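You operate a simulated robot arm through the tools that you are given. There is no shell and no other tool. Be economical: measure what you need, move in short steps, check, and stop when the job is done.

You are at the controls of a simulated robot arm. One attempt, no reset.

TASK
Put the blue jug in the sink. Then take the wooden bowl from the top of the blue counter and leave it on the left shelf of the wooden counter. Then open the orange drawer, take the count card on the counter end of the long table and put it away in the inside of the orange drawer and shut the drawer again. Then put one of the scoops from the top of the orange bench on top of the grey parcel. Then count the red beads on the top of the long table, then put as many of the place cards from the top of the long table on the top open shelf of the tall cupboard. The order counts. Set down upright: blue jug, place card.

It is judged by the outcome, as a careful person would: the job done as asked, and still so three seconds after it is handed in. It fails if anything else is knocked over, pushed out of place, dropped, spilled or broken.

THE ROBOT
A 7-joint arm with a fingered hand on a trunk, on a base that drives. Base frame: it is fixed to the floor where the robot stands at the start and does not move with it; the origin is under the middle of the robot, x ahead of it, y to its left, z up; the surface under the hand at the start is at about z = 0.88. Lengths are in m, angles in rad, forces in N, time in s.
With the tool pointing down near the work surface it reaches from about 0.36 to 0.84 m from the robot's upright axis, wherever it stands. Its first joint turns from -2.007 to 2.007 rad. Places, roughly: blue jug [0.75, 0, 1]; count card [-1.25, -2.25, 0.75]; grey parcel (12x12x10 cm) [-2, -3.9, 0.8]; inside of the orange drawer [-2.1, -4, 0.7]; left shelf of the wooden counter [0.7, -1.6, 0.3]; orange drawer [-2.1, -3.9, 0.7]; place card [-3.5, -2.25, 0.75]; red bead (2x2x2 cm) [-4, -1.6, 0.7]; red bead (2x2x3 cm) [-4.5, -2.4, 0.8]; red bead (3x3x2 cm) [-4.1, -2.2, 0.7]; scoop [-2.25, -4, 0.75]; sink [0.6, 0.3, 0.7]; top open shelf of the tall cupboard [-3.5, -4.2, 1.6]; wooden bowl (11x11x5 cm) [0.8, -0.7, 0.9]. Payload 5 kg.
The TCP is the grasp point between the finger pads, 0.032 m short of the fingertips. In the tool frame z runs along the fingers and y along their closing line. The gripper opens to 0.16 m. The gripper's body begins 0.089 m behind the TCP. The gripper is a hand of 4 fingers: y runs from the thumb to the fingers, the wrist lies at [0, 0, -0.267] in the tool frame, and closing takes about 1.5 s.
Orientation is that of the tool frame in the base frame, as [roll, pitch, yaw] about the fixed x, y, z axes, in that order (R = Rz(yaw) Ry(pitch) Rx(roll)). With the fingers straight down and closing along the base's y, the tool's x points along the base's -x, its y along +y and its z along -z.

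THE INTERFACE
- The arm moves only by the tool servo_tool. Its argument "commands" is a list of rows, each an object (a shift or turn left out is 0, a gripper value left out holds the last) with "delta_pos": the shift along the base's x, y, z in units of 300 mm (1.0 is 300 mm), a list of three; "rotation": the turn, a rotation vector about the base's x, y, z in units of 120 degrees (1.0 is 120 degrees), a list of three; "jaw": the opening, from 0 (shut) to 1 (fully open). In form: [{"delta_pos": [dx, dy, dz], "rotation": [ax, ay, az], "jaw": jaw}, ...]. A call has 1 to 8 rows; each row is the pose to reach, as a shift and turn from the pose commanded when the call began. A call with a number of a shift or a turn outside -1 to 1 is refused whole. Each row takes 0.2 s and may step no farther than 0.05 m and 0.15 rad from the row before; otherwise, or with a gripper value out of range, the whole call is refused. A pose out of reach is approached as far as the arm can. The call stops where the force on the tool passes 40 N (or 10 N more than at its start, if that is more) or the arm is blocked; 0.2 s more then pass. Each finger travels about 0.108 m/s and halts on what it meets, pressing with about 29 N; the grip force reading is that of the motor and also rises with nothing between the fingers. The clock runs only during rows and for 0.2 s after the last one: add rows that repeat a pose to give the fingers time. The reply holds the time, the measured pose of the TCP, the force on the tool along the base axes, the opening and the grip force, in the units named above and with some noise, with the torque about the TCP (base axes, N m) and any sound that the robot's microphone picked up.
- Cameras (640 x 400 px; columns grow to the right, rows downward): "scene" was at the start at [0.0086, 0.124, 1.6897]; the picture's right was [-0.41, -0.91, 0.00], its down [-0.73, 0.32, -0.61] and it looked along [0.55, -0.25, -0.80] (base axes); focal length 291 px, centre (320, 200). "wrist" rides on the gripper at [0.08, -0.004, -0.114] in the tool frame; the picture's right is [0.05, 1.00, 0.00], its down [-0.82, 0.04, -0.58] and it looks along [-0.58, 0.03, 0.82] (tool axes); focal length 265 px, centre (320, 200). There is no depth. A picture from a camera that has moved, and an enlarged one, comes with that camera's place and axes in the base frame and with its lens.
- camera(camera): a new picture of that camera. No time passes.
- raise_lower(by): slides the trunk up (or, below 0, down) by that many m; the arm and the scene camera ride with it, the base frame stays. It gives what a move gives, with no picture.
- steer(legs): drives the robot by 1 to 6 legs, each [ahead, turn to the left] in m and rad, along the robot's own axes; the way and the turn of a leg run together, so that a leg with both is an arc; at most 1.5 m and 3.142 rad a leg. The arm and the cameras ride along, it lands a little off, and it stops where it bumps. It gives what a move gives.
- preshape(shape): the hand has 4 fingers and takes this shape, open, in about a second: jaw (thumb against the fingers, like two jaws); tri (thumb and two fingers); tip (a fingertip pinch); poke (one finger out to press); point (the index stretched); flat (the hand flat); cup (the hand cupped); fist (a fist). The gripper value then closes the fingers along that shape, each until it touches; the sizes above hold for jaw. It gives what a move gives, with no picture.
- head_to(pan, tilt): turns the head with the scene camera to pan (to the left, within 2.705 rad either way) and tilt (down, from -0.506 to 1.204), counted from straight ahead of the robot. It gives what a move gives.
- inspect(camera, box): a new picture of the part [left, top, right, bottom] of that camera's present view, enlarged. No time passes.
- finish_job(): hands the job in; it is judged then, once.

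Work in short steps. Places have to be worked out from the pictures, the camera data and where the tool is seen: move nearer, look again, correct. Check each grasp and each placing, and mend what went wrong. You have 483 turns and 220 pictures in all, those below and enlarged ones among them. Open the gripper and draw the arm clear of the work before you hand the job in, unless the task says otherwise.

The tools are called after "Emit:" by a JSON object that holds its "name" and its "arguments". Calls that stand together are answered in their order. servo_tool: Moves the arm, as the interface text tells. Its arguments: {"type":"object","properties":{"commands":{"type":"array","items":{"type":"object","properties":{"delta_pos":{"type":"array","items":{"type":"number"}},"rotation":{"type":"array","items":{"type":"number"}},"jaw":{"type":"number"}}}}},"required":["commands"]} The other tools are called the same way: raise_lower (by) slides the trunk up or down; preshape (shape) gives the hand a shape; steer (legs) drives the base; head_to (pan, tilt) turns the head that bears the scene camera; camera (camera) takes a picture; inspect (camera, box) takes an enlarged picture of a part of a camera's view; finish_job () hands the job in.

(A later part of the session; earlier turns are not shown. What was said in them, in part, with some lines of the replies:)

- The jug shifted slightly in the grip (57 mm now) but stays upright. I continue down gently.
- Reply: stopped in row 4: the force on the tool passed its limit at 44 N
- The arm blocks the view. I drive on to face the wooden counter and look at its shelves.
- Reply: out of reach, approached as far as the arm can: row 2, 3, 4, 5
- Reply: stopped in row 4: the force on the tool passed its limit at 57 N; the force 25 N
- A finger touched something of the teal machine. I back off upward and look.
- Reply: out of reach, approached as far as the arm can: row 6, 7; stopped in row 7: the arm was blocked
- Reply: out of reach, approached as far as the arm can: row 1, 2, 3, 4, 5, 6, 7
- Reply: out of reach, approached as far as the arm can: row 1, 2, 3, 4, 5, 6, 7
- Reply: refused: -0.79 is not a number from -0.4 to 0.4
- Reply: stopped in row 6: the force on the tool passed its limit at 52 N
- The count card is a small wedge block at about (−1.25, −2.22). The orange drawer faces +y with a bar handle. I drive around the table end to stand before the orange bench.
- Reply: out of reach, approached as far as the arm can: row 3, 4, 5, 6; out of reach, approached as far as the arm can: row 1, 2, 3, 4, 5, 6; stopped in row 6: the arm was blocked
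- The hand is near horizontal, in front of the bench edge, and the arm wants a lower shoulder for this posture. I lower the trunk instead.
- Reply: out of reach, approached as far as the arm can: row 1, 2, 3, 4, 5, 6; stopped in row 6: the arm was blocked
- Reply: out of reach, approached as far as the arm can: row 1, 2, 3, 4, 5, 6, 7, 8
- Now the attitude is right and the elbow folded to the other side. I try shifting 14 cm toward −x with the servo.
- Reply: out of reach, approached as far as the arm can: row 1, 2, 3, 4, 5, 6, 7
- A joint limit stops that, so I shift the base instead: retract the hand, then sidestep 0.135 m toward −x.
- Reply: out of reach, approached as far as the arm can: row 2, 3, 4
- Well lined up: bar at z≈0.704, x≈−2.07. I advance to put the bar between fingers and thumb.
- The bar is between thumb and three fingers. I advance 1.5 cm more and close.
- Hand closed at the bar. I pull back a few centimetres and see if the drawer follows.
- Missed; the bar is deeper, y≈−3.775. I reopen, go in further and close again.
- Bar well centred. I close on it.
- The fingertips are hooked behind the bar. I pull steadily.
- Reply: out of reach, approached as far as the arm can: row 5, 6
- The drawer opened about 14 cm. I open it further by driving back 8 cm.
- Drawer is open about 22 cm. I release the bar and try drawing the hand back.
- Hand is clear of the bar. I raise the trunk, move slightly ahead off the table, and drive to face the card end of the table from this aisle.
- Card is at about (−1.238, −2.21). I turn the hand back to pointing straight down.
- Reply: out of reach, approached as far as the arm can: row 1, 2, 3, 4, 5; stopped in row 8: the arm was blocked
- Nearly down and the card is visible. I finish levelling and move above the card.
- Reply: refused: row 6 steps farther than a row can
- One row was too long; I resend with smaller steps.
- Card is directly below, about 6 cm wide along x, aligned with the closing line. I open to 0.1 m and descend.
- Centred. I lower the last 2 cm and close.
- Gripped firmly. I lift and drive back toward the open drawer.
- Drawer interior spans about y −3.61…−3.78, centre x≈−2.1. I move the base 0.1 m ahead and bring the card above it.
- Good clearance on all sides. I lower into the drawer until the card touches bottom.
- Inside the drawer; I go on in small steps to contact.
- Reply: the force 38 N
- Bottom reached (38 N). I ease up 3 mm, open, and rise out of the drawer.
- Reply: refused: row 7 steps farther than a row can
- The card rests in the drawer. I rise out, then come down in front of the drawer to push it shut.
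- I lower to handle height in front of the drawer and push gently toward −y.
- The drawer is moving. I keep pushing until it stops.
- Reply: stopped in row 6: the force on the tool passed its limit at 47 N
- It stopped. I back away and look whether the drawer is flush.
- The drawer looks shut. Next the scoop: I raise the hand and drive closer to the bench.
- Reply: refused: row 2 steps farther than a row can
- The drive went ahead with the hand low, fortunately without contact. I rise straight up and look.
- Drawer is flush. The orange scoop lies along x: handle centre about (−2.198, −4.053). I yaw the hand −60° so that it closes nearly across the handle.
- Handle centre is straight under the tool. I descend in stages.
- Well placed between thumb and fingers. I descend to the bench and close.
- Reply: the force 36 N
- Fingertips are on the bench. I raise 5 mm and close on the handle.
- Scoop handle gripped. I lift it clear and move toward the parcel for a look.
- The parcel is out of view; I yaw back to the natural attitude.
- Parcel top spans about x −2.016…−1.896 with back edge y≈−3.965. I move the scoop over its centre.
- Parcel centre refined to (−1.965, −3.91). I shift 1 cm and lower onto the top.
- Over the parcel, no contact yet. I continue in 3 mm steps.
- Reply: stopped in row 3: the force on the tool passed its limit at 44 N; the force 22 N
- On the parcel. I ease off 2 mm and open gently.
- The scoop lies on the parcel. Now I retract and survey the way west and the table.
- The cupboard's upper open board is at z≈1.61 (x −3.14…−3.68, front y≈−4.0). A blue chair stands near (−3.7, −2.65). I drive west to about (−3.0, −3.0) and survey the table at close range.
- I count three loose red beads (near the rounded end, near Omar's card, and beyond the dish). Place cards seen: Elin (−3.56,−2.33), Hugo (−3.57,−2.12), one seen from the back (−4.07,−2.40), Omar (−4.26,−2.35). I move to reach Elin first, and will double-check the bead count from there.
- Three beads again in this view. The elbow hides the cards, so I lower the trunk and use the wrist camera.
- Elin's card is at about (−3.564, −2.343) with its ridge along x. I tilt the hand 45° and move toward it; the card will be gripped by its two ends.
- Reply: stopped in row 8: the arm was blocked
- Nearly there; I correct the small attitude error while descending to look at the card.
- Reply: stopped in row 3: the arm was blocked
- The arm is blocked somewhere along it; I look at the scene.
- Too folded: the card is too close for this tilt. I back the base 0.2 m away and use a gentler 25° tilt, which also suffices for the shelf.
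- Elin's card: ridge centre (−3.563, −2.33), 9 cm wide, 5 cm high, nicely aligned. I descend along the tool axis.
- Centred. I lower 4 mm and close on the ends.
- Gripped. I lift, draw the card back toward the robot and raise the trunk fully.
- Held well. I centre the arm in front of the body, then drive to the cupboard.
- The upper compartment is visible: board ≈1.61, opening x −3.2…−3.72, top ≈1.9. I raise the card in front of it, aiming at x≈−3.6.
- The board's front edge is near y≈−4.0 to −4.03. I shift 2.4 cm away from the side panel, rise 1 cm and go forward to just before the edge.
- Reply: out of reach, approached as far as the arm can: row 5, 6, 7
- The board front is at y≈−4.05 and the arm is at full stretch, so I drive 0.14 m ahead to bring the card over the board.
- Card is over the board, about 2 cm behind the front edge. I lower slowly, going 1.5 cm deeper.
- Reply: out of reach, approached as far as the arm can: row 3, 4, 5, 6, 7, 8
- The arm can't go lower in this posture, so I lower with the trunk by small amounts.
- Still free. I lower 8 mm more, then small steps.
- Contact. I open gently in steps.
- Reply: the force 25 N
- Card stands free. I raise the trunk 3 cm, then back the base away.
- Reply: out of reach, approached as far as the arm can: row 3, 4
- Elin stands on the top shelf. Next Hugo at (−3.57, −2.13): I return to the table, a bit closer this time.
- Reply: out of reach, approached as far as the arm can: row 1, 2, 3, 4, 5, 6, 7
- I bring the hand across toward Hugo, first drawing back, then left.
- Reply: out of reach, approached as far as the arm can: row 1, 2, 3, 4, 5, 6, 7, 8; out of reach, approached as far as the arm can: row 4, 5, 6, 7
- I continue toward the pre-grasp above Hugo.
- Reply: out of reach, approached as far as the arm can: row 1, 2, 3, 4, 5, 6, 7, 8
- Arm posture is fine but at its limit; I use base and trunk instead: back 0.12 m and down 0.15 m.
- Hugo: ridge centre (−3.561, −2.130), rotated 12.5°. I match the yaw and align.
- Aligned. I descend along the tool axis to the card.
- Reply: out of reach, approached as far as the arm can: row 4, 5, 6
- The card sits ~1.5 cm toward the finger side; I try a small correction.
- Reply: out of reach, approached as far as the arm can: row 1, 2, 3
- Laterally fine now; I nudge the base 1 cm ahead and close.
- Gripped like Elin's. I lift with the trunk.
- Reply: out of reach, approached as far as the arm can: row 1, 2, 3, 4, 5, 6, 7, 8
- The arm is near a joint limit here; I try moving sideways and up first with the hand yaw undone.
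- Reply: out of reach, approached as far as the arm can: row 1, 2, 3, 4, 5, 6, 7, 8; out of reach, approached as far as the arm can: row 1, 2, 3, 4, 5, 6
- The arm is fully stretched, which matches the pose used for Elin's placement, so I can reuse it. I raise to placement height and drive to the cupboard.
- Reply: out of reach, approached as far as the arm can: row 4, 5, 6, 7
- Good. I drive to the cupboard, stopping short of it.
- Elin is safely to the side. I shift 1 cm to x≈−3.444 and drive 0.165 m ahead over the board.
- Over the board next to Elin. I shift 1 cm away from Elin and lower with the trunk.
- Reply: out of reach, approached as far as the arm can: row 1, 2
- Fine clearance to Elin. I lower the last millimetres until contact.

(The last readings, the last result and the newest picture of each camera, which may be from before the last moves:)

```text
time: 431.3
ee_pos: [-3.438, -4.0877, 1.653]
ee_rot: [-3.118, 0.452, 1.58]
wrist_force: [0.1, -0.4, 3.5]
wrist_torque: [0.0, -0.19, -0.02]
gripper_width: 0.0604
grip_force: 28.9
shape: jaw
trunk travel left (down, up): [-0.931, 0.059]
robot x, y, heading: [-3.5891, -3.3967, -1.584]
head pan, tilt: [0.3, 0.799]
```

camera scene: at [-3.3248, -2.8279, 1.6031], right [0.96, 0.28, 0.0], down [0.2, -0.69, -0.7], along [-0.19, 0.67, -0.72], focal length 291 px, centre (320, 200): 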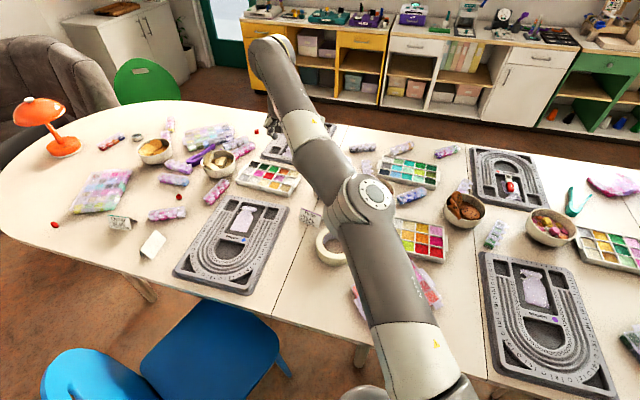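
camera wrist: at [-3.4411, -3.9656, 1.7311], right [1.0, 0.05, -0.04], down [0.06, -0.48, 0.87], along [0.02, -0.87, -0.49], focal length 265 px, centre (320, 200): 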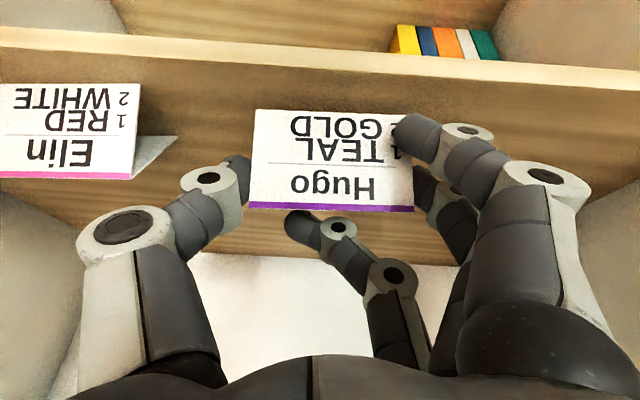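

Light contact. I open gently in small steps.

Emit:
{"name": "raise_lower", "arguments": {"by": -0.002}}

Emit:
{"name": "servo_tool", "arguments": {"commands": [{"jaw": 0.45}, {"jaw": 0.52}, {"jaw": 0.6}, {"jaw": 0.66}, {"jaw": 0.66}]}}

Emit:
{"name": "camera", "arguments": {"camera": "wrist"}}

```text
time: 431.8
ee_pos: [-3.4372, -4.087, 1.6516]
ee_rot: [-3.119, 0.452, 1.579]
wrist_force: [0.9, -3.8, 11.9]
wrist_torque: [-0.02, -0.63, -0.19]
gripper_width: 0.0604
grip_force: 28.6
shape: jaw
trunk travel left (down, up): [-0.929, 0.061]
robot x, y, heading: [-3.5904, -3.3965, -1.578]
head pan, tilt: [0.3, 0.799]
```

```text
time: 433.0
ee_pos: [-3.4371, -4.088, 1.6498]
ee_rot: [-3.116, 0.448, 1.58]
wrist_force: [-0.2, 0.2, -0.2]
wrist_torque: [0.0, -0.01, 0.0]
gripper_width: 0.1052
grip_force: 0.1
shape: jaw
trunk travel left (down, up): [-0.929, 0.061]
robot x, y, heading: [-3.5872, -3.3978, -1.581]
head pan, tilt: [0.3, 0.799]
```

```text
31 pictures are left
camera wrist: at [-3.4413, -3.9651, 1.7173], right [1.0, 0.05, -0.04], down [0.06, -0.48, 0.87], along [0.02, -0.87, -0.49], focal length 265 px, centre (320, 200)
```

wrist: 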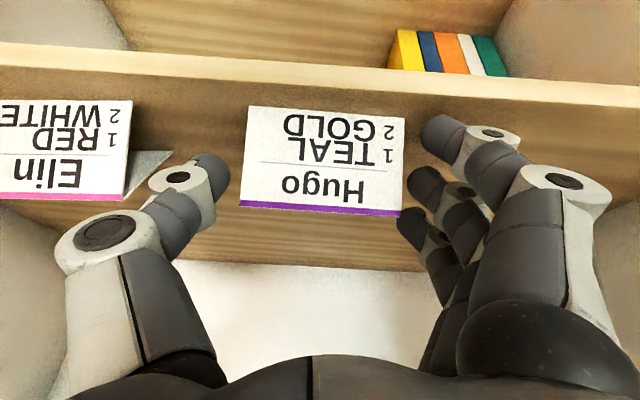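

Hugo stands by itself. I raise the trunk and back away.

Emit:
{"name": "raise_lower", "arguments": {"by": 0.058}}

Emit:
{"name": "steer", "arguments": {"legs": [[-0.22, 0]]}}

Emit:
{"name": "camera", "arguments": {"camera": "wrist"}}

```text
time: 434.0
ee_pos: [-3.4381, -4.0852, 1.7087]
ee_rot: [-3.12, 0.452, 1.58]
wrist_force: [-0.7, 11.3, -4.5]
wrist_torque: [-2.4, -0.1, 0.08]
gripper_width: 0.105
grip_force: 0.0
shape: jaw
trunk travel left (down, up): [-0.987, 0.003]
robot x, y, heading: [-3.5878, -3.3955, -1.574]
head pan, tilt: [0.3, 0.799]
```

```text
time: 435.7
ee_pos: [-3.4371, -3.8626, 1.708]
ee_rot: [-3.118, 0.45, 1.576]
wrist_force: [0.8, 0.4, -0.3]
wrist_torque: [-0.06, 0.01, 0.02]
gripper_width: 0.105
grip_force: 0.1
shape: jaw
trunk travel left (down, up): [-0.987, 0.003]
robot x, y, heading: [-3.5861, -3.1699, -1.574]
head pan, tilt: [0.3, 0.799]
```

```text
30 pictures are left
camera wrist: at [-3.4402, -3.741, 1.7757], right [1.0, 0.04, -0.04], down [0.06, -0.48, 0.87], along [0.02, -0.87, -0.48], focal length 265 px, centre (320, 200)
```

wrist: 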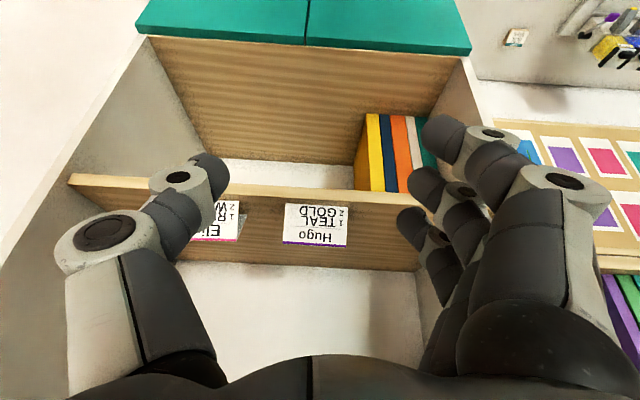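

Both cards stand. Before the third pick I test whether the elbow can be bent again by drawing the hand straight back toward the shoulder.

Emit:
{"name": "servo_tool", "arguments": {"commands": [{"delta_pos": [0, 0.12, -0.12]}, {"delta_pos": [0, 0.24, -0.24]}, {"delta_pos": [0, 0.36, -0.36]}, {"delta_pos": [0, 0.48, -0.48]}, {"delta_pos": [0, 0.6, -0.6]}, {"delta_pos": [0, 0.7, -0.7]}]}}

Emit:
{"name": "head_to", "arguments": {"pan": -2.0, "tilt": 0.75}}

Emit:
{"name": "camera", "arguments": {"camera": "scene"}}

```text
refused: row 1 steps farther than a row can; nothing moved
```

```text
time: 437.8
ee_pos: [-3.4366, -3.8641, 1.7066]
ee_rot: [-3.117, 0.45, 1.577]
wrist_force: [-0.1, 0.3, 0.4]
wrist_torque: [-0.02, 0.02, 0.03]
gripper_width: 0.1051
grip_force: 0.0
shape: jaw
trunk travel left (down, up): [-0.987, 0.003]
robot x, y, heading: [-3.5879, -3.1759, -1.577]
head pan, tilt: [-2.0, 0.75]
```

```text
29 pictures are left
camera scene: at [-3.5032, -3.0811, 1.8651], right [0.42, 0.91, 0.0], down [0.62, -0.29, -0.73], along [-0.66, 0.31, -0.68], focal length 291 px, centre (320, 200)
```

scene: 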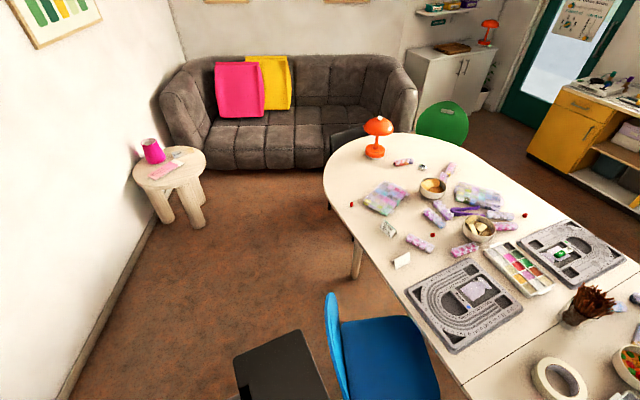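

Three beads confirmed again, and the west side is open. I retry the inward test with smaller steps.

Emit:
{"name": "servo_tool", "arguments": {"commands": [{"delta_pos": [0, 0.11, -0.1]}, {"delta_pos": [0, 0.22, -0.2]}, {"delta_pos": [0, 0.33, -0.3]}, {"delta_pos": [0, 0.44, -0.4]}, {"delta_pos": [0, 0.55, -0.5]}, {"delta_pos": [0, 0.66, -0.6]}]}}

```text
time: 439.2
ee_pos: [-3.4382, -3.6629, 1.5277]
ee_rot: [-3.121, 0.451, 1.578]
wrist_force: [-0.4, 0.3, -0.2]
wrist_torque: [-0.01, -0.05, 0.02]
gripper_width: 0.1056
grip_force: 0.1
shape: jaw
trunk travel left (down, up): [-0.987, 0.003]
robot x, y, heading: [-3.5886, -3.1737, -1.578]
head pan, tilt: [-2.0, 0.75]
```

The elbow bends again. I look closely at the third card's orientation.

Emit:
{"name": "inspect", "arguments": {"camera": "scene", "box": [350, 200, 450, 290]}}

```text
4.44 times, centred on (400, 245) of scene
camera zoom: at [-3.5045, -3.0808, 1.8653], right [0.42, 0.91, 0.0], down [0.62, -0.29, -0.73], along [-0.66, 0.31, -0.68], focal length 1295 px, centre (-36, 0)
```

zoom: 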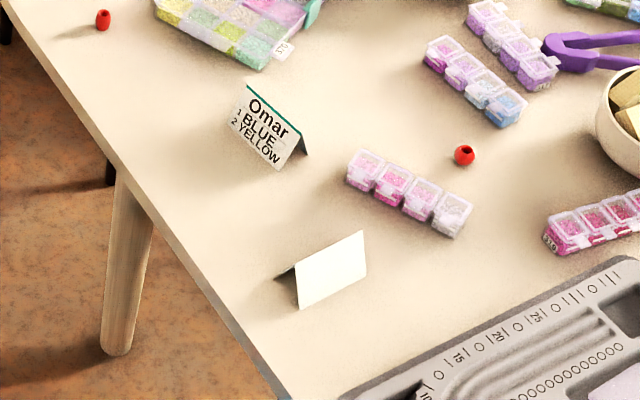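

The blank one might be a plain card, so I take Omar, whose ridge lies along x at about (−4.23, −2.354). I drive around the chair to face it.

Emit:
{"name": "steer", "arguments": {"legs": [[0, -1.068], [0.58, 0], [0, -1.358], [0.46, 0], [0, -0.708]]}}

Emit:
{"name": "raise_lower", "arguments": {"by": -0.26}}

Emit:
{"name": "camera", "arguments": {"camera": "wrist"}}

```text
time: 442.2
ee_pos: [-3.9269, -3.5563, 1.5282]
ee_rot: [-3.119, 0.45, 0.556]
wrist_force: [0.5, -0.6, -0.2]
wrist_torque: [0.0, 0.01, 0.01]
gripper_width: 0.1056
grip_force: 0.1
shape: jaw
trunk travel left (down, up): [-0.987, 0.003]
robot x, y, heading: [-3.586, -3.1707, -2.599]
head pan, tilt: [-2.0, 0.75]
stopped in leg 1: the robot was blocked; the commanded pose is now the measured one
```

```text
time: 444.8
ee_pos: [-3.9269, -3.5566, 1.2685]
ee_rot: [-3.118, 0.449, 0.556]
wrist_force: [-0.3, 0.3, 0.5]
wrist_torque: [0.03, 0.0, -0.02]
gripper_width: 0.1055
grip_force: 0.1
shape: jaw
trunk travel left (down, up): [-0.727, 0.263]
robot x, y, heading: [-3.588, -3.1706, -2.605]
head pan, tilt: [-2.0, 0.75]
```

```text
27 pictures are left
camera wrist: at [-3.825, -3.4899, 1.3358], right [0.56, -0.83, -0.04], down [-0.38, -0.3, 0.87], along [-0.74, -0.47, -0.48], focal length 265 px, centre (320, 200)
```

wrist: 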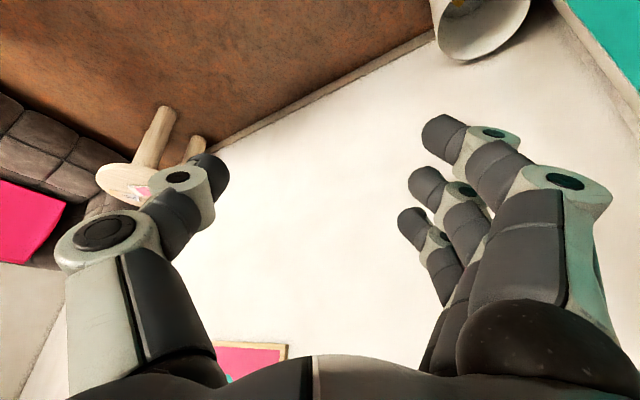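

The turn was blocked, probably by the chair beside the base. I look at it.

Emit:
{"name": "head_to", "arguments": {"pan": -1.4, "tilt": 1.1}}

Emit:
{"name": "camera", "arguments": {"camera": "scene"}}

```text
time: 445.8
ee_pos: [-3.9275, -3.557, 1.2681]
ee_rot: [-3.117, 0.453, 0.558]
wrist_force: [0.6, 0.7, -0.9]
wrist_torque: [-0.02, 0.04, 0.0]
gripper_width: 0.1054
grip_force: 0.1
shape: jaw
trunk travel left (down, up): [-0.727, 0.263]
robot x, y, heading: [-3.5843, -3.172, -2.601]
head pan, tilt: [-1.4, 1.1]
```

```text
26 pictures are left
camera scene: at [-3.4943, -3.2305, 1.5794], right [0.76, 0.65, 0.0], down [0.58, -0.68, -0.45], along [-0.3, 0.34, -0.89], focal length 291 px, centre (320, 200)
```

scene: 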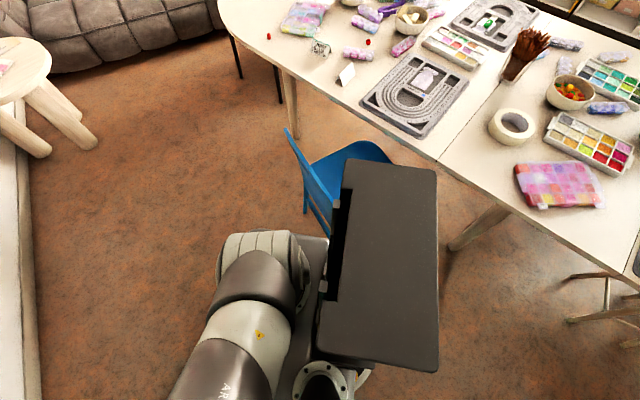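

The torso box is right beside the chair, so I turn back, move 0.2 m south first, then go around.

Emit:
{"name": "steer", "arguments": {"legs": [[0, 1.02], [0.2, 0]]}}

Emit:
{"name": "steer", "arguments": {"legs": [[0, -1.314], [0.526, 0], [0, -1.152], [0.484, 0], [0, -0.668]]}}

Emit:
{"name": "camera", "arguments": {"camera": "wrist"}}

```text
time: 450.0
ee_pos: [-3.4508, -3.8679, 1.2669]
ee_rot: [-3.119, 0.448, 1.561]
wrist_force: [0.7, -0.7, -0.4]
wrist_torque: [0.06, -0.03, 0.01]
gripper_width: 0.1056
grip_force: 0.1
shape: jaw
trunk travel left (down, up): [-0.727, 0.263]
robot x, y, heading: [-3.5888, -3.375, -1.602]
head pan, tilt: [-1.4, 1.1]
```

```text
time: 463.5
ee_pos: [-4.5093, -2.5825, 1.267]
ee_rot: [-3.115, 0.45, -1.606]
wrist_force: [0.2, 0.2, 0.2]
wrist_torque: [-0.01, 0.03, 0.02]
gripper_width: 0.1054
grip_force: 0.1
shape: jaw
trunk travel left (down, up): [-0.727, 0.263]
robot x, y, heading: [-4.3841, -3.0807, 1.518]
head pan, tilt: [-1.4, 1.1]
```

```text
25 pictures are left
camera wrist: at [-4.5133, -2.704, 1.3357], right [-1.0, 0.0, -0.04], down [-0.04, 0.49, 0.87], along [0.02, 0.87, -0.48], focal length 265 px, centre (320, 200)
```

wrist: 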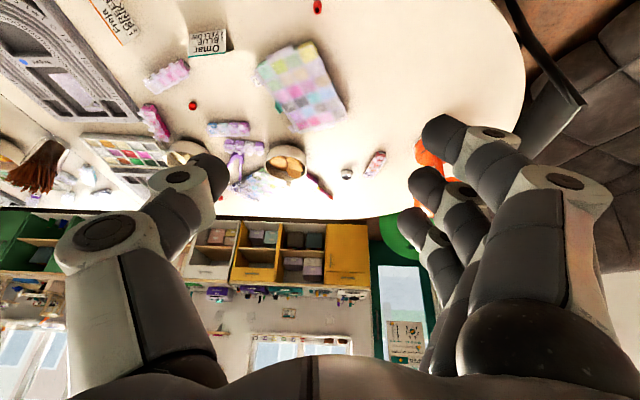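

Omar's card is at about (−4.25, −2.37). I move toward its pre-grasp.

Emit:
{"name": "servo_tool", "arguments": {"commands": [{"delta_pos": [0.1, 0.04, -0.1], "jaw": 0.8}, {"delta_pos": [0.2, 0.08, -0.2]}, {"delta_pos": [0.3, 0.12, -0.3]}, {"delta_pos": [0.4, 0.16, -0.4]}, {"delta_pos": [0.5, 0.2, -0.5]}, {"delta_pos": [0.6, 0.24, -0.6]}, {"delta_pos": [0.7, 0.28, -0.7]}, {"delta_pos": [0.8, 0.32, -0.8]}]}}

Emit:
{"name": "camera", "arguments": {"camera": "wrist"}}

```text
time: 465.3
ee_pos: [-4.269, -2.4876, 1.0254]
ee_rot: [-3.119, 0.45, -1.609]
wrist_force: [-0.8, 0.1, 0.6]
wrist_torque: [0.02, 0.0, 0.02]
gripper_width: 0.1277
grip_force: 0.2
shape: jaw
trunk travel left (down, up): [-0.727, 0.263]
robot x, y, heading: [-4.3812, -3.0821, 1.517]
head pan, tilt: [-1.4, 1.1]
```

```text
24 pictures are left
camera wrist: at [-4.2732, -2.6084, 1.0947], right [-1.0, 0.0, -0.04], down [-0.04, 0.49, 0.87], along [0.02, 0.87, -0.48], focal length 265 px, centre (320, 200)
```

wrist: 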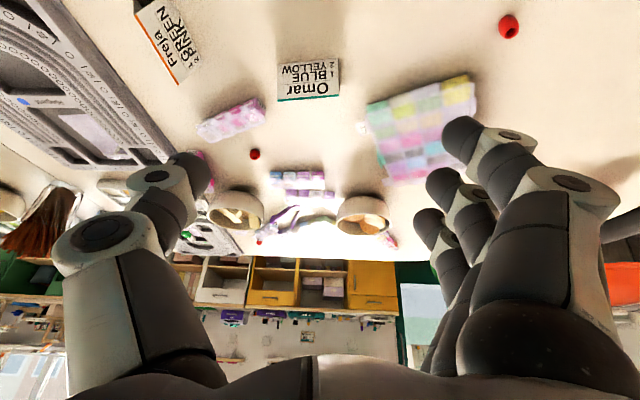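

Omar's ridge: centre (−4.243, −2.349), rotated 9° relative to the hand. I correct the yaw and descend most of the way.

Emit:
{"name": "servo_tool", "arguments": {"commands": [{"delta_pos": [0.06, 0.07, -0.09], "rotation": [0, 0, 0.038]}, {"delta_pos": [0.127, 0.152, -0.187], "rotation": [0, 0, 0.0767]}, {"delta_pos": [0.12, 0.21, -0.31], "rotation": [0, 0, 0.0767]}, {"delta_pos": [0.113, 0.27, -0.44], "rotation": [0, 0, 0.0767]}, {"delta_pos": [0.106, 0.33, -0.56], "rotation": [0, 0, 0.0767]}, {"delta_pos": [0.1, 0.375, -0.65], "rotation": [0, 0, 0.0767]}, {"delta_pos": [0.1, 0.375, -0.65], "rotation": [0, 0, 0.0767]}]}}

Emit:
{"name": "camera", "arguments": {"camera": "wrist"}}

```text
time: 466.9
ee_pos: [-4.2378, -2.3741, 0.8322]
ee_rot: [-3.119, 0.45, -1.448]
wrist_force: [0.2, -0.1, 0.2]
wrist_torque: [0.01, 0.03, 0.01]
gripper_width: 0.1276
grip_force: 0.1
shape: jaw
trunk travel left (down, up): [-0.727, 0.263]
robot x, y, heading: [-4.3799, -3.077, 1.515]
head pan, tilt: [-1.4, 1.1]
```

```text
23 pictures are left
camera wrist: at [-4.2224, -2.4934, 0.9006], right [-0.99, -0.16, -0.04], down [-0.11, 0.47, 0.87], along [-0.12, 0.87, -0.48], focal length 265 px, centre (320, 200)
```

wrist: 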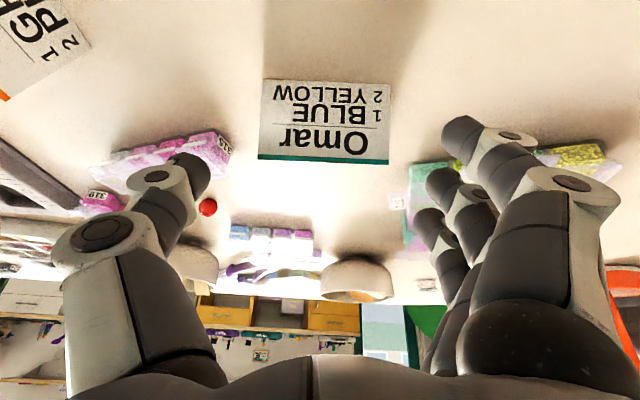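

Aligned. I narrow slightly because of the bead box by the thumb, descend the last 4 cm and close.

Emit:
{"name": "servo_tool", "arguments": {"commands": [{"delta_pos": [-0.007, 0.03, -0.07], "jaw": 0.74}, {"delta_pos": [-0.013, 0.06, -0.144], "jaw": 0.74}, {"delta_pos": [-0.013, 0.06, -0.144], "jaw": 0.65}, {"delta_pos": [-0.013, 0.06, -0.144], "jaw": 0.55}, {"delta_pos": [-0.013, 0.06, -0.144], "jaw": 0.48}, {"delta_pos": [-0.013, 0.06, -0.144], "jaw": 0.4}, {"delta_pos": [-0.013, 0.06, -0.144], "jaw": 0.4}, {"delta_pos": [-0.013, 0.06, -0.144], "jaw": 0.4}]}}

Emit:
{"name": "camera", "arguments": {"camera": "wrist"}}

```text
time: 468.7
ee_pos: [-4.2428, -2.3542, 0.7891]
ee_rot: [-3.117, 0.451, -1.447]
wrist_force: [-0.9, -0.3, 0.5]
wrist_torque: [-0.03, 0.03, -0.01]
gripper_width: 0.0644
grip_force: 29.0
shape: jaw
trunk travel left (down, up): [-0.727, 0.263]
robot x, y, heading: [-4.3799, -3.0798, 1.517]
head pan, tilt: [-1.4, 1.1]
```

```text
22 pictures are left
camera wrist: at [-4.2271, -2.4749, 0.857], right [-0.99, -0.16, -0.04], down [-0.11, 0.47, 0.87], along [-0.12, 0.87, -0.48], focal length 265 px, centre (320, 200)
```

wrist: 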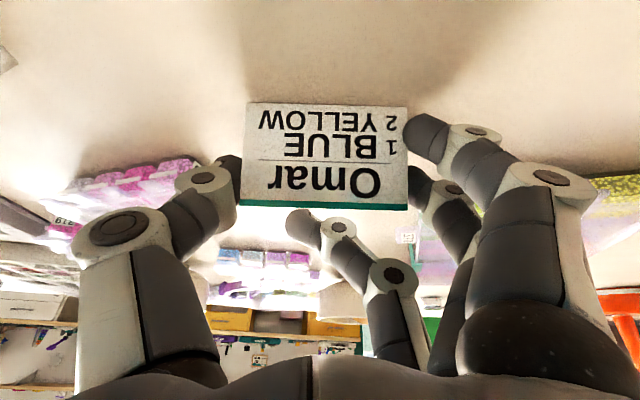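

Omar is gripped. I lift with the trunk, then fold the arm in.

Emit:
{"name": "raise_lower", "arguments": {"by": 0.26}}

Emit:
{"name": "servo_tool", "arguments": {"commands": [{"delta_pos": [-0.02, -0.08, 0.12]}, {"delta_pos": [-0.04, -0.16, 0.24]}, {"delta_pos": [-0.06, -0.24, 0.36]}, {"delta_pos": [-0.08, -0.34, 0.46]}, {"delta_pos": [-0.1, -0.44, 0.56]}, {"delta_pos": [-0.12, -0.54, 0.66]}, {"delta_pos": [-0.14, -0.62, 0.76]}]}}

Emit:
{"name": "camera", "arguments": {"camera": "wrist"}}

```text
time: 471.4
ee_pos: [-4.2425, -2.355, 1.0486]
ee_rot: [-3.118, 0.45, -1.447]
wrist_force: [-0.3, -0.2, -0.1]
wrist_torque: [0.02, 0.01, 0.02]
gripper_width: 0.0642
grip_force: 29.4
shape: jaw
trunk travel left (down, up): [-0.987, 0.003]
robot x, y, heading: [-4.3823, -3.0789, 1.518]
head pan, tilt: [-1.4, 1.1]
```

```text
time: 473.0
ee_pos: [-4.2824, -2.5419, 1.277]
ee_rot: [-3.119, 0.451, -1.45]
wrist_force: [1.3, -0.8, -0.6]
wrist_torque: [0.06, 0.02, 0.01]
gripper_width: 0.0643
grip_force: 28.8
shape: jaw
trunk travel left (down, up): [-0.987, 0.003]
robot x, y, heading: [-4.382, -3.0807, 1.52]
head pan, tilt: [-1.4, 1.1]
```

```text
21 pictures are left
camera wrist: at [-4.2672, -2.6619, 1.3449], right [-0.99, -0.16, -0.04], down [-0.11, 0.47, 0.87], along [-0.12, 0.87, -0.48], focal length 265 px, centre (320, 200)
```

wrist: 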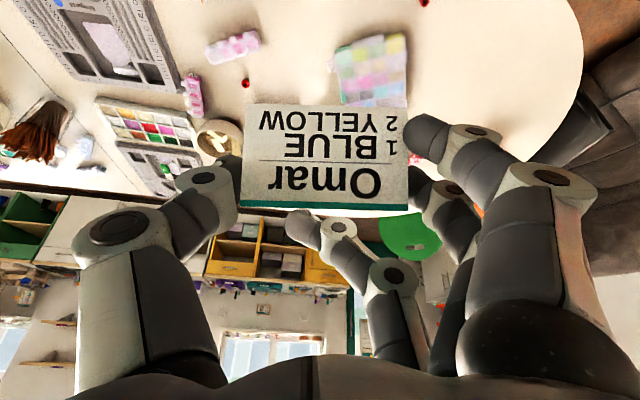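

Held upright. I reverse away from the table and drive round to the cupboard.

Emit:
{"name": "steer", "arguments": {"legs": [[-0.35, 0], [0, -1.38], [0.94, 0], [0, -1.71]]}}

Emit:
{"name": "camera", "arguments": {"camera": "wrist"}}

```text
time: 487.2
ee_pos: [-3.4991, -3.8449, 1.2765]
ee_rot: [-3.119, 0.452, 1.802]
wrist_force: [0.7, -0.1, -1.1]
wrist_torque: [0.03, 0.01, 0.01]
gripper_width: 0.0641
grip_force: 28.8
shape: jaw
trunk travel left (down, up): [-0.987, 0.003]
robot x, y, heading: [-3.4569, -3.2938, -1.521]
head pan, tilt: [-1.4, 1.1]
```

```text
20 pictures are left
camera wrist: at [-3.5292, -3.7253, 1.3441], right [0.96, 0.26, -0.04], down [0.16, -0.46, 0.87], along [0.21, -0.85, -0.48], focal length 265 px, centre (320, 200)
```

wrist: 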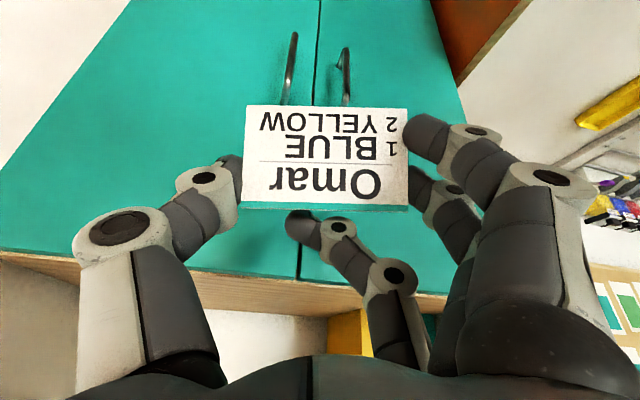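

I raise the card to placement height in front of the opening, moving toward x≈−3.33 with a little more yaw.

Emit:
{"name": "servo_tool", "arguments": {"commands": [{"delta_pos": [0.03, 0.02, 0.13]}, {"delta_pos": [0.06, 0.04, 0.26]}, {"delta_pos": [0.1, 0.06, 0.4]}, {"delta_pos": [0.14, 0.08, 0.54]}, {"delta_pos": [0.18, 0.08, 0.68]}, {"delta_pos": [0.22, 0.08, 0.82]}, {"delta_pos": [0.26, 0.08, 0.95]}]}}

Emit:
{"name": "servo_tool", "arguments": {"commands": [{"delta_pos": [0.06, -0.03, 0.13], "rotation": [0, 0, 0.02]}, {"delta_pos": [0.13, -0.06, 0.26], "rotation": [0, 0, 0.04]}, {"delta_pos": [0.2, -0.09, 0.38], "rotation": [0, 0, 0.057]}, {"delta_pos": [0.28, -0.12, 0.47], "rotation": [0, 0, 0.057]}, {"delta_pos": [0.29, -0.12, 0.47], "rotation": [0, 0, 0.057]}]}}

Emit:
{"name": "camera", "arguments": {"camera": "wrist"}}

```text
time: 488.8
ee_pos: [-3.4202, -3.8191, 1.5616]
ee_rot: [-3.115, 0.448, 1.801]
wrist_force: [1.6, 0.1, -0.4]
wrist_torque: [0.04, 0.01, -0.03]
gripper_width: 0.0637
grip_force: 29.1
shape: jaw
trunk travel left (down, up): [-0.987, 0.003]
robot x, y, heading: [-3.4576, -3.2983, -1.517]
head pan, tilt: [-1.4, 1.1]
```

```text
time: 490.0
ee_pos: [-3.3341, -3.855, 1.7024]
ee_rot: [-3.118, 0.45, 1.92]
wrist_force: [-0.5, 0.1, 1.1]
wrist_torque: [-0.01, -0.02, 0.01]
gripper_width: 0.0636
grip_force: 28.7
shape: jaw
trunk travel left (down, up): [-0.987, 0.003]
robot x, y, heading: [-3.4582, -3.2983, -1.52]
head pan, tilt: [-1.4, 1.1]
```

```text
19 pictures are left
camera wrist: at [-3.378, -3.7414, 1.7706], right [0.93, 0.38, -0.04], down [0.22, -0.44, 0.87], along [0.31, -0.82, -0.48], focal length 265 px, centre (320, 200)
```

wrist: 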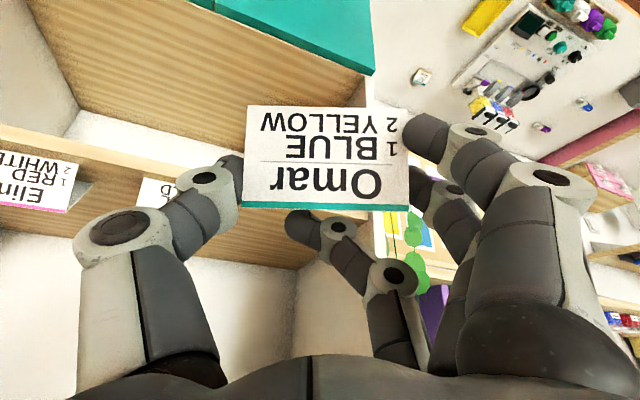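

I shift 2 cm away from Hugo and drive 0.235 m ahead over the board.

Emit:
{"name": "servo_tool", "arguments": {"commands": [{"delta_pos": [0.035, 0, 0]}, {"delta_pos": [0.07, 0, 0]}, {"delta_pos": [0.07, 0, 0]}]}}

Emit:
{"name": "steer", "arguments": {"legs": [[0.17, 0]]}}

Emit:
{"name": "camera", "arguments": {"camera": "wrist"}}

```text
time: 490.8
ee_pos: [-3.313, -3.8565, 1.7015]
ee_rot: [-3.119, 0.451, 1.92]
wrist_force: [0.8, 0.7, -0.1]
wrist_torque: [-0.01, 0.02, -0.01]
gripper_width: 0.0635
grip_force: 29.2
shape: jaw
trunk travel left (down, up): [-0.987, 0.003]
robot x, y, heading: [-3.4581, -3.2945, -1.514]
head pan, tilt: [-1.4, 1.1]
```

```text
time: 492.3
ee_pos: [-3.3044, -4.0275, 1.7011]
ee_rot: [-3.118, 0.45, 1.921]
wrist_force: [-0.1, -0.5, 0.0]
wrist_torque: [0.03, 0.01, 0.0]
gripper_width: 0.0636
grip_force: 29.2
shape: jaw
trunk travel left (down, up): [-0.987, 0.003]
robot x, y, heading: [-3.4506, -3.465, -1.515]
head pan, tilt: [-1.4, 1.1]
```

```text
18 pictures are left
camera wrist: at [-3.348, -3.9134, 1.7689], right [0.93, 0.38, -0.04], down [0.22, -0.44, 0.87], along [0.31, -0.82, -0.49], focal length 265 px, centre (320, 200)
```

wrist: 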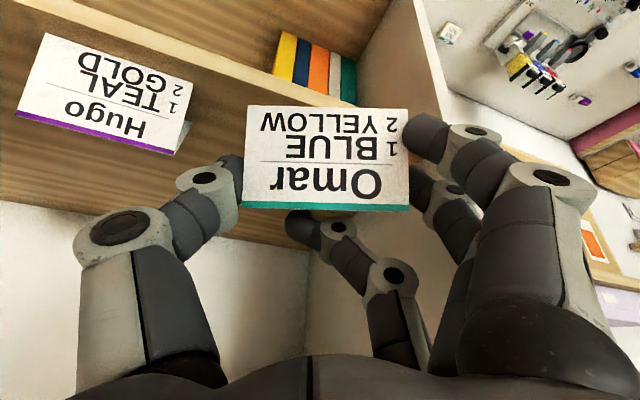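

Clear of Hugo and of the side panel. I advance another 6.5 cm.

Emit:
{"name": "steer", "arguments": {"legs": [[0.065, 0]]}}

Emit:
{"name": "camera", "arguments": {"camera": "wrist"}}

```text
time: 493.3
ee_pos: [-3.303, -4.0821, 1.7055]
ee_rot: [-3.116, 0.457, 1.92]
wrist_force: [-0.7, -0.7, -0.8]
wrist_torque: [-0.01, -0.01, -0.01]
gripper_width: 0.0636
grip_force: 29.7
shape: jaw
trunk travel left (down, up): [-0.987, 0.003]
robot x, y, heading: [-3.4446, -3.5327, -1.519]
head pan, tilt: [-1.4, 1.1]
```

```text
17 pictures are left
camera wrist: at [-3.3463, -3.9665, 1.7726], right [0.93, 0.38, -0.05], down [0.22, -0.43, 0.88], along [0.31, -0.82, -0.48], focal length 265 px, centre (320, 200)
```

wrist: 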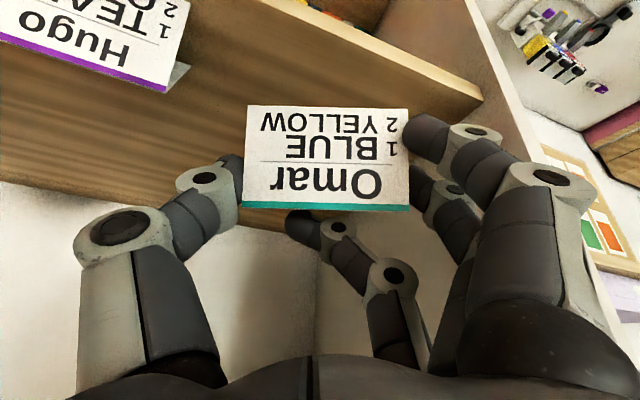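

The hand moved less than the base, so some part of the arm may be touching. I look.

Emit:
{"name": "head_to", "arguments": {"pan": 0.1, "tilt": 0.2}}

Emit:
{"name": "camera", "arguments": {"camera": "scene"}}

```text
time: 494.9
ee_pos: [-3.3011, -4.0816, 1.7058]
ee_rot: [-3.116, 0.458, 1.92]
wrist_force: [0.4, 0.5, -0.5]
wrist_torque: [0.03, 0.01, -0.03]
gripper_width: 0.0637
grip_force: 29.4
shape: jaw
trunk travel left (down, up): [-0.987, 0.003]
robot x, y, heading: [-3.4495, -3.5345, -1.521]
head pan, tilt: [0.099, 0.201]
```

```text
16 pictures are left
camera scene: at [-3.28, -3.5461, 1.915], right [-0.99, -0.15, 0.0], down [-0.03, 0.19, -0.98], along [0.15, -0.97, -0.19], focal length 291 px, centre (320, 200)
```

scene: 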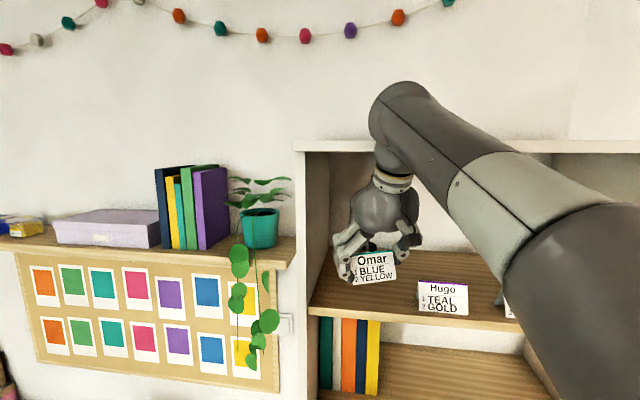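

The wrist is close to the cupboard's top panel, and the card's front corner would be near the board edge. I reduce the yaw, shift 1 cm, lower 3 cm, then go deeper by 1.2 cm.

Emit:
{"name": "servo_tool", "arguments": {"commands": [{"delta_pos": [0.02, 0, 0], "rotation": [0, 0, -0.048]}, {"delta_pos": [0.035, 0, 0], "rotation": [0, 0, -0.0955]}, {"delta_pos": [0.035, 0, 0], "rotation": [0, 0, -0.0955]}]}}

Emit:
{"name": "raise_lower", "arguments": {"by": -0.03}}

Emit:
{"name": "servo_tool", "arguments": {"commands": [{"delta_pos": [0, -0.02, 0]}, {"delta_pos": [0, -0.04, 0]}, {"delta_pos": [0, -0.04, 0]}]}}

Emit:
{"name": "camera", "arguments": {"camera": "wrist"}}

```text
time: 495.7
ee_pos: [-3.291, -4.0852, 1.704]
ee_rot: [-3.119, 0.456, 1.72]
wrist_force: [0.8, 0.0, 0.0]
wrist_torque: [0.01, 0.02, -0.02]
gripper_width: 0.0637
grip_force: 29.4
shape: jaw
trunk travel left (down, up): [-0.987, 0.003]
robot x, y, heading: [-3.442, -3.536, -1.515]
head pan, tilt: [0.099, 0.201]
```

```text
time: 496.4
ee_pos: [-3.2905, -4.0881, 1.6705]
ee_rot: [-3.116, 0.449, 1.721]
wrist_force: [-0.5, -0.1, 0.3]
wrist_torque: [0.01, 0.02, 0.02]
gripper_width: 0.0636
grip_force: 28.7
shape: jaw
trunk travel left (down, up): [-0.957, 0.033]
robot x, y, heading: [-3.4451, -3.5339, -1.517]
head pan, tilt: [0.099, 0.201]
```

```text
time: 497.2
ee_pos: [-3.2892, -4.0899, 1.6761]
ee_rot: [-3.115, 0.461, 1.722]
wrist_force: [0.5, -0.2, -0.3]
wrist_torque: [-0.01, -0.03, 0.0]
gripper_width: 0.0636
grip_force: 29.5
shape: jaw
trunk travel left (down, up): [-0.957, 0.033]
robot x, y, heading: [-3.4466, -3.5304, -1.52]
head pan, tilt: [0.099, 0.201]
```

```text
15 pictures are left
camera wrist: at [-3.3107, -3.9689, 1.7428], right [0.98, 0.19, -0.05], down [0.13, -0.46, 0.88], along [0.14, -0.87, -0.48], focal length 265 px, centre (320, 200)
```

wrist: 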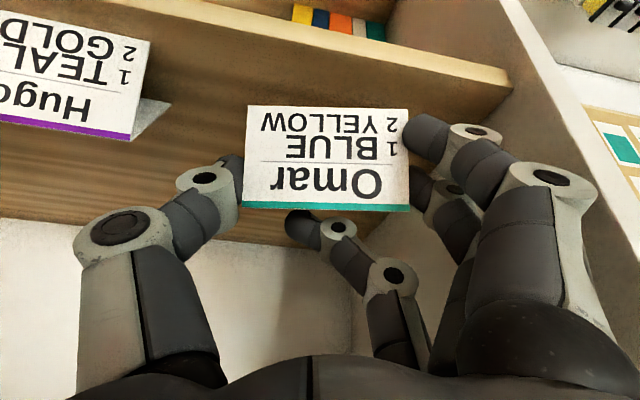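

Good margins. I lower to contact.

Emit:
{"name": "raise_lower", "arguments": {"by": -0.018}}

Emit:
{"name": "raise_lower", "arguments": {"by": -0.005}}

Emit:
{"name": "raise_lower", "arguments": {"by": -0.003}}

```text
time: 497.9
ee_pos: [-3.2918, -4.0918, 1.6599]
ee_rot: [-3.116, 0.464, 1.721]
wrist_force: [0.2, 0.1, -1.0]
wrist_torque: [0.01, 0.0, 0.0]
gripper_width: 0.0635
grip_force: 28.4
shape: jaw
trunk travel left (down, up): [-0.939, 0.051]
robot x, y, heading: [-3.4448, -3.5343, -1.519]
head pan, tilt: [0.099, 0.201]
```

```text
time: 498.4
ee_pos: [-3.2919, -4.0918, 1.6543]
ee_rot: [-3.116, 0.46, 1.721]
wrist_force: [-0.6, -0.2, -0.3]
wrist_torque: [0.03, -0.04, 0.03]
gripper_width: 0.0637
grip_force: 28.8
shape: jaw
trunk travel left (down, up): [-0.934, 0.056]
robot x, y, heading: [-3.4496, -3.5324, -1.515]
head pan, tilt: [0.099, 0.201]
```

```text
time: 498.9
ee_pos: [-3.2904, -4.0909, 1.6516]
ee_rot: [-3.117, 0.461, 1.721]
wrist_force: [-0.3, 0.4, -0.5]
wrist_torque: [-0.02, 0.04, 0.0]
gripper_width: 0.0637
grip_force: 29.4
shape: jaw
trunk travel left (down, up): [-0.931, 0.059]
robot x, y, heading: [-3.4469, -3.5298, -1.521]
head pan, tilt: [0.099, 0.201]
```

Emit:
{"name": "raise_lower", "arguments": {"by": -0.003}}

Emit:
{"name": "raise_lower", "arguments": {"by": -0.002}}

```text
time: 499.4
ee_pos: [-3.2914, -4.0921, 1.6494]
ee_rot: [-3.117, 0.463, 1.721]
wrist_force: [-1.0, -1.2, 8.9]
wrist_torque: [0.16, -0.33, -0.05]
gripper_width: 0.0635
grip_force: 28.9
shape: jaw
trunk travel left (down, up): [-0.928, 0.062]
robot x, y, heading: [-3.4465, -3.5309, -1.522]
head pan, tilt: [0.099, 0.201]
```

```text
time: 500.0
ee_pos: [-3.2917, -4.0931, 1.6483]
ee_rot: [-3.118, 0.464, 1.719]
wrist_force: [-1.7, 0.4, 18.0]
wrist_torque: [0.22, -0.7, 0.05]
gripper_width: 0.0632
grip_force: 28.8
shape: jaw
trunk travel left (down, up): [-0.926, 0.064]
robot x, y, heading: [-3.4447, -3.5355, -1.513]
head pan, tilt: [0.099, 0.201]
```

Firm contact (18 N). I open gently.

Emit:
{"name": "servo_tool", "arguments": {"commands": [{"jaw": 0.45}, {"jaw": 0.52}, {"jaw": 0.6}, {"jaw": 0.66}, {"jaw": 0.66}]}}

Emit:
{"name": "camera", "arguments": {"camera": "wrist"}}

```text
time: 501.2
ee_pos: [-3.2922, -4.0924, 1.6471]
ee_rot: [-3.117, 0.463, 1.722]
wrist_force: [-4.8, -4.6, 14.7]
wrist_torque: [0.21, -0.61, -0.07]
gripper_width: 0.1021
grip_force: 0.2
shape: jaw
trunk travel left (down, up): [-0.926, 0.064]
robot x, y, heading: [-3.4406, -3.5298, -1.519]
head pan, tilt: [0.099, 0.201]
```

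```text
14 pictures are left
camera wrist: at [-3.3122, -3.9704, 1.7133], right [0.98, 0.18, -0.05], down [0.13, -0.46, 0.88], along [0.14, -0.87, -0.47], focal length 265 px, centre (320, 200)
```

wrist: 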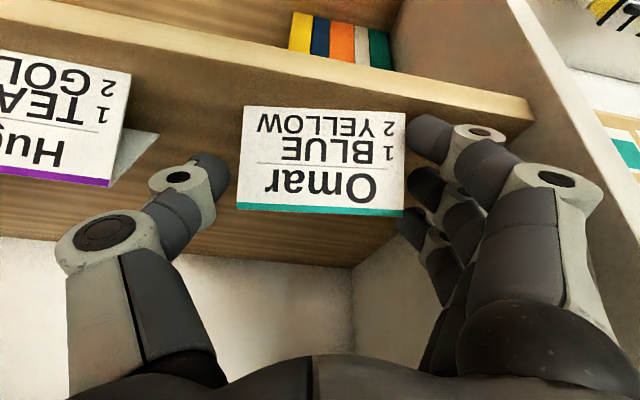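

I open a little more while shifting 5 mm away from Hugo, then raise slightly and back out.

Emit:
{"name": "servo_tool", "arguments": {"commands": [{"delta_pos": [0.01, 0, 0.01], "jaw": 0.7}, {"delta_pos": [0.018, 0, 0.015], "jaw": 0.72}, {"delta_pos": [0.018, 0, 0.015], "jaw": 0.72}]}}

Emit:
{"name": "raise_lower", "arguments": {"by": 0.03}}

Emit:
{"name": "camera", "arguments": {"camera": "wrist"}}

```text
time: 502.0
ee_pos: [-3.2907, -4.0899, 1.6486]
ee_rot: [-3.119, 0.458, 1.72]
wrist_force: [0.5, -0.2, -0.3]
wrist_torque: [-0.01, 0.05, -0.03]
gripper_width: 0.1149
grip_force: 0.0
shape: jaw
trunk travel left (down, up): [-0.926, 0.064]
robot x, y, heading: [-3.4445, -3.5335, -1.513]
head pan, tilt: [0.099, 0.201]
```

```text
time: 502.7
ee_pos: [-3.2852, -4.0914, 1.6818]
ee_rot: [-3.117, 0.46, 1.722]
wrist_force: [0.2, -0.2, 0.4]
wrist_torque: [0.02, -0.03, -0.01]
gripper_width: 0.1151
grip_force: 0.1
shape: jaw
trunk travel left (down, up): [-0.956, 0.034]
robot x, y, heading: [-3.4467, -3.53, -1.518]
head pan, tilt: [0.099, 0.201]
```

```text
13 pictures are left
camera wrist: at [-3.306, -3.9699, 1.7478], right [0.98, 0.19, -0.04], down [0.13, -0.46, 0.88], along [0.14, -0.87, -0.48], focal length 265 px, centre (320, 200)
```

wrist: 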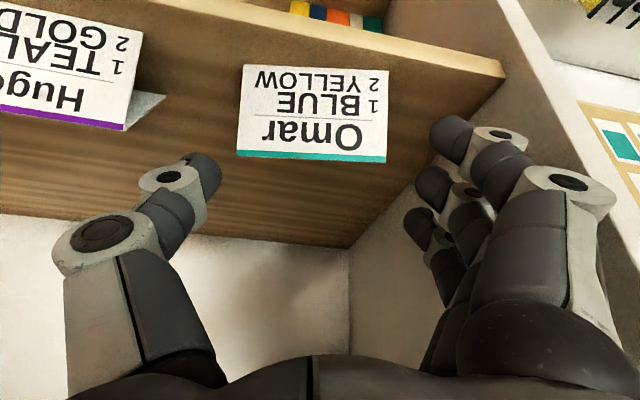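

All three cards stand. I rise a bit more and back straight out.

Emit:
{"name": "raise_lower", "arguments": {"by": 0.012}}

Emit:
{"name": "steer", "arguments": {"legs": [[-0.3, 0]]}}

Emit:
{"name": "head_to", "arguments": {"pan": 0.0, "tilt": 0.25}}

Emit:
{"name": "camera", "arguments": {"camera": "wrist"}}

Emit:
{"name": "camera", "arguments": {"camera": "scene"}}

```text
time: 503.3
ee_pos: [-3.2868, -4.0893, 1.6838]
ee_rot: [-3.112, 0.446, 1.724]
wrist_force: [-0.8, 0.6, -0.7]
wrist_torque: [0.02, 0.01, 0.0]
gripper_width: 0.1149
grip_force: 0.0
shape: jaw
trunk travel left (down, up): [-0.968, 0.022]
robot x, y, heading: [-3.4427, -3.5292, -1.519]
head pan, tilt: [0.099, 0.201]
```

```text
time: 505.4
ee_pos: [-3.3033, -3.7999, 1.6879]
ee_rot: [-3.117, 0.45, 1.716]
wrist_force: [0.3, 0.2, 0.6]
wrist_torque: [-0.02, 0.0, 0.0]
gripper_width: 0.1148
grip_force: 0.0
shape: jaw
trunk travel left (down, up): [-0.968, 0.022]
robot x, y, heading: [-3.4604, -3.227, -1.521]
head pan, tilt: [0.099, 0.201]
```

```text
time: 506.1
ee_pos: [-3.3035, -3.8025, 1.6866]
ee_rot: [-3.116, 0.449, 1.715]
wrist_force: [-0.5, -1.0, -0.3]
wrist_torque: [-0.02, 0.03, 0.03]
gripper_width: 0.1148
grip_force: 0.2
shape: jaw
trunk travel left (down, up): [-0.968, 0.022]
robot x, y, heading: [-3.4583, -3.2279, -1.524]
head pan, tilt: [0.0, 0.25]
```

```text
12 pictures are left
camera wrist: at [-3.3233, -3.68, 1.7546], right [0.98, 0.18, -0.04], down [0.13, -0.47, 0.87], along [0.14, -0.86, -0.48], focal length 265 px, centre (320, 200)
```

wrist: 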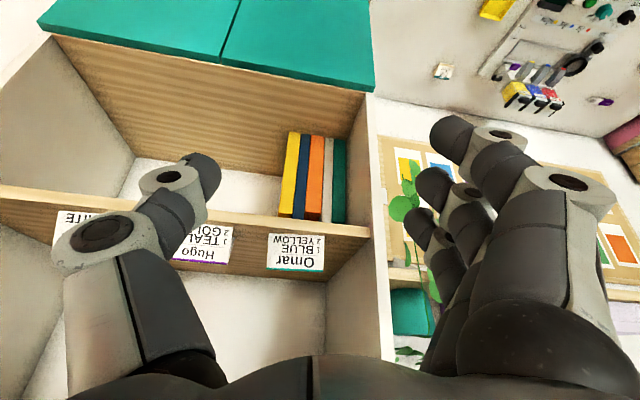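

```text
11 pictures are left
camera scene: at [-3.3024, -3.2562, 1.8912], right [-1.0, -0.05, 0.0], down [-0.01, 0.25, -0.97], along [0.05, -0.97, -0.25], focal length 291 px, centre (320, 200)
```

scene: 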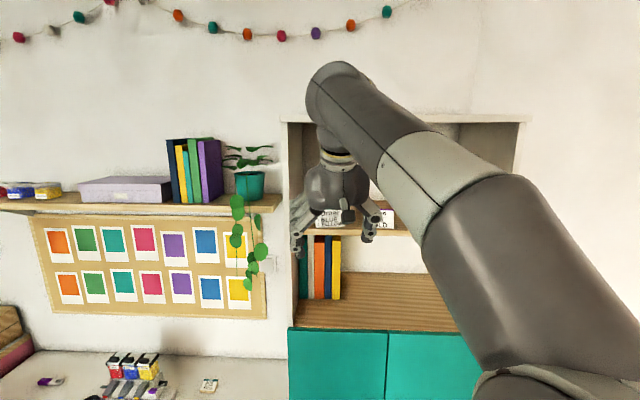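

Three cards stand on the top shelf. I take one last look at the orange bench (drawer, scoop) and the chair.

Emit:
{"name": "head_to", "arguments": {"pan": 0.95, "tilt": 0.65}}

Emit:
{"name": "camera", "arguments": {"camera": "scene"}}

Emit:
{"name": "head_to", "arguments": {"pan": -2.5, "tilt": 0.7}}

Emit:
{"name": "camera", "arguments": {"camera": "scene"}}

```text
time: 507.3
ee_pos: [-3.3033, -3.801, 1.686]
ee_rot: [-3.117, 0.452, 1.716]
wrist_force: [-0.4, 0.3, -1.1]
wrist_torque: [-0.03, 0.02, -0.03]
gripper_width: 0.1145
grip_force: 0.0
shape: jaw
trunk travel left (down, up): [-0.968, 0.022]
robot x, y, heading: [-3.4643, -3.2315, -1.52]
head pan, tilt: [0.949, 0.649]
```

```text
10 pictures are left
camera scene: at [-3.2341, -3.2098, 1.8547], right [-0.54, -0.84, 0.0], down [-0.51, 0.33, -0.8], along [0.67, -0.43, -0.6], focal length 291 px, centre (320, 200)
```

scene: 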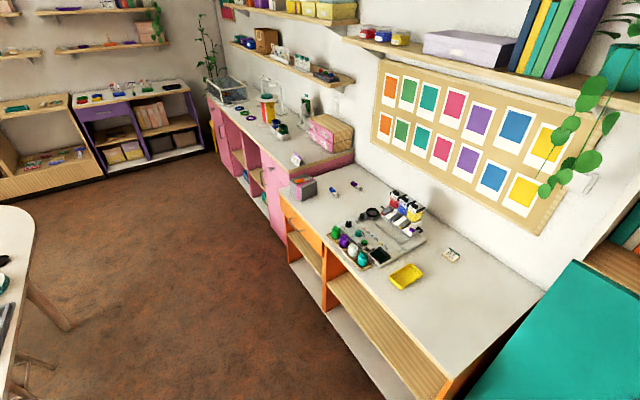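

```text
time: 510.2
ee_pos: [-3.3027, -3.8006, 1.6872]
ee_rot: [-3.117, 0.451, 1.716]
wrist_force: [-0.5, -0.5, 0.5]
wrist_torque: [-0.01, -0.02, 0.01]
gripper_width: 0.115
grip_force: 0.0
shape: jaw
trunk travel left (down, up): [-0.968, 0.022]
robot x, y, heading: [-3.4607, -3.2254, -1.522]
head pan, tilt: [-2.499, 0.7]
```

```text
9 pictures are left
camera scene: at [-3.3611, -3.0972, 1.8504], right [0.77, 0.64, 0.0], down [0.41, -0.5, -0.77], along [-0.49, 0.59, -0.64], focal length 291 px, centre (320, 200)
```

scene: 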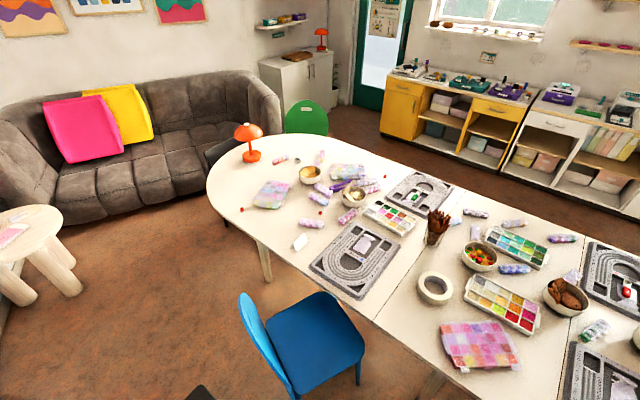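

The drawer is shut, the scoop lies on the parcel, the chair is where it was, and all three cards stand on the top shelf. The hand is open and clear, so I hand the job in.

Emit:
{"name": "finish_job", "arguments": {}}

```text
The job is handed in.
```

I completed all five tasks in the order you asked and handed the job in.

- **Blue jug:** it stands upright in the sink.
- **Wooden bowl:** it sits on the left shelf of the wooden counter, to the right of the green case. I kept it level because it was full of green grains.
- **Count card:** it is inside the orange drawer, and the drawer is shut.
- **Scoop:** the orange one lies on top of the grey parcel.
- **Place cards:** I counted three red beads on the long table, so three place cards (Elin, Hugo and Omar) stand on the top open shelf of the tall cupboard.

The arm or robot bumped things lightly four times. A finger touched the teal machine on the blue counter, and the hand touched something (probably the green case) on the left shelf. The hand also touched the cupboard's top panel, and the base was blocked, most likely by the blue chair. I saw nothing out of place afterwards.
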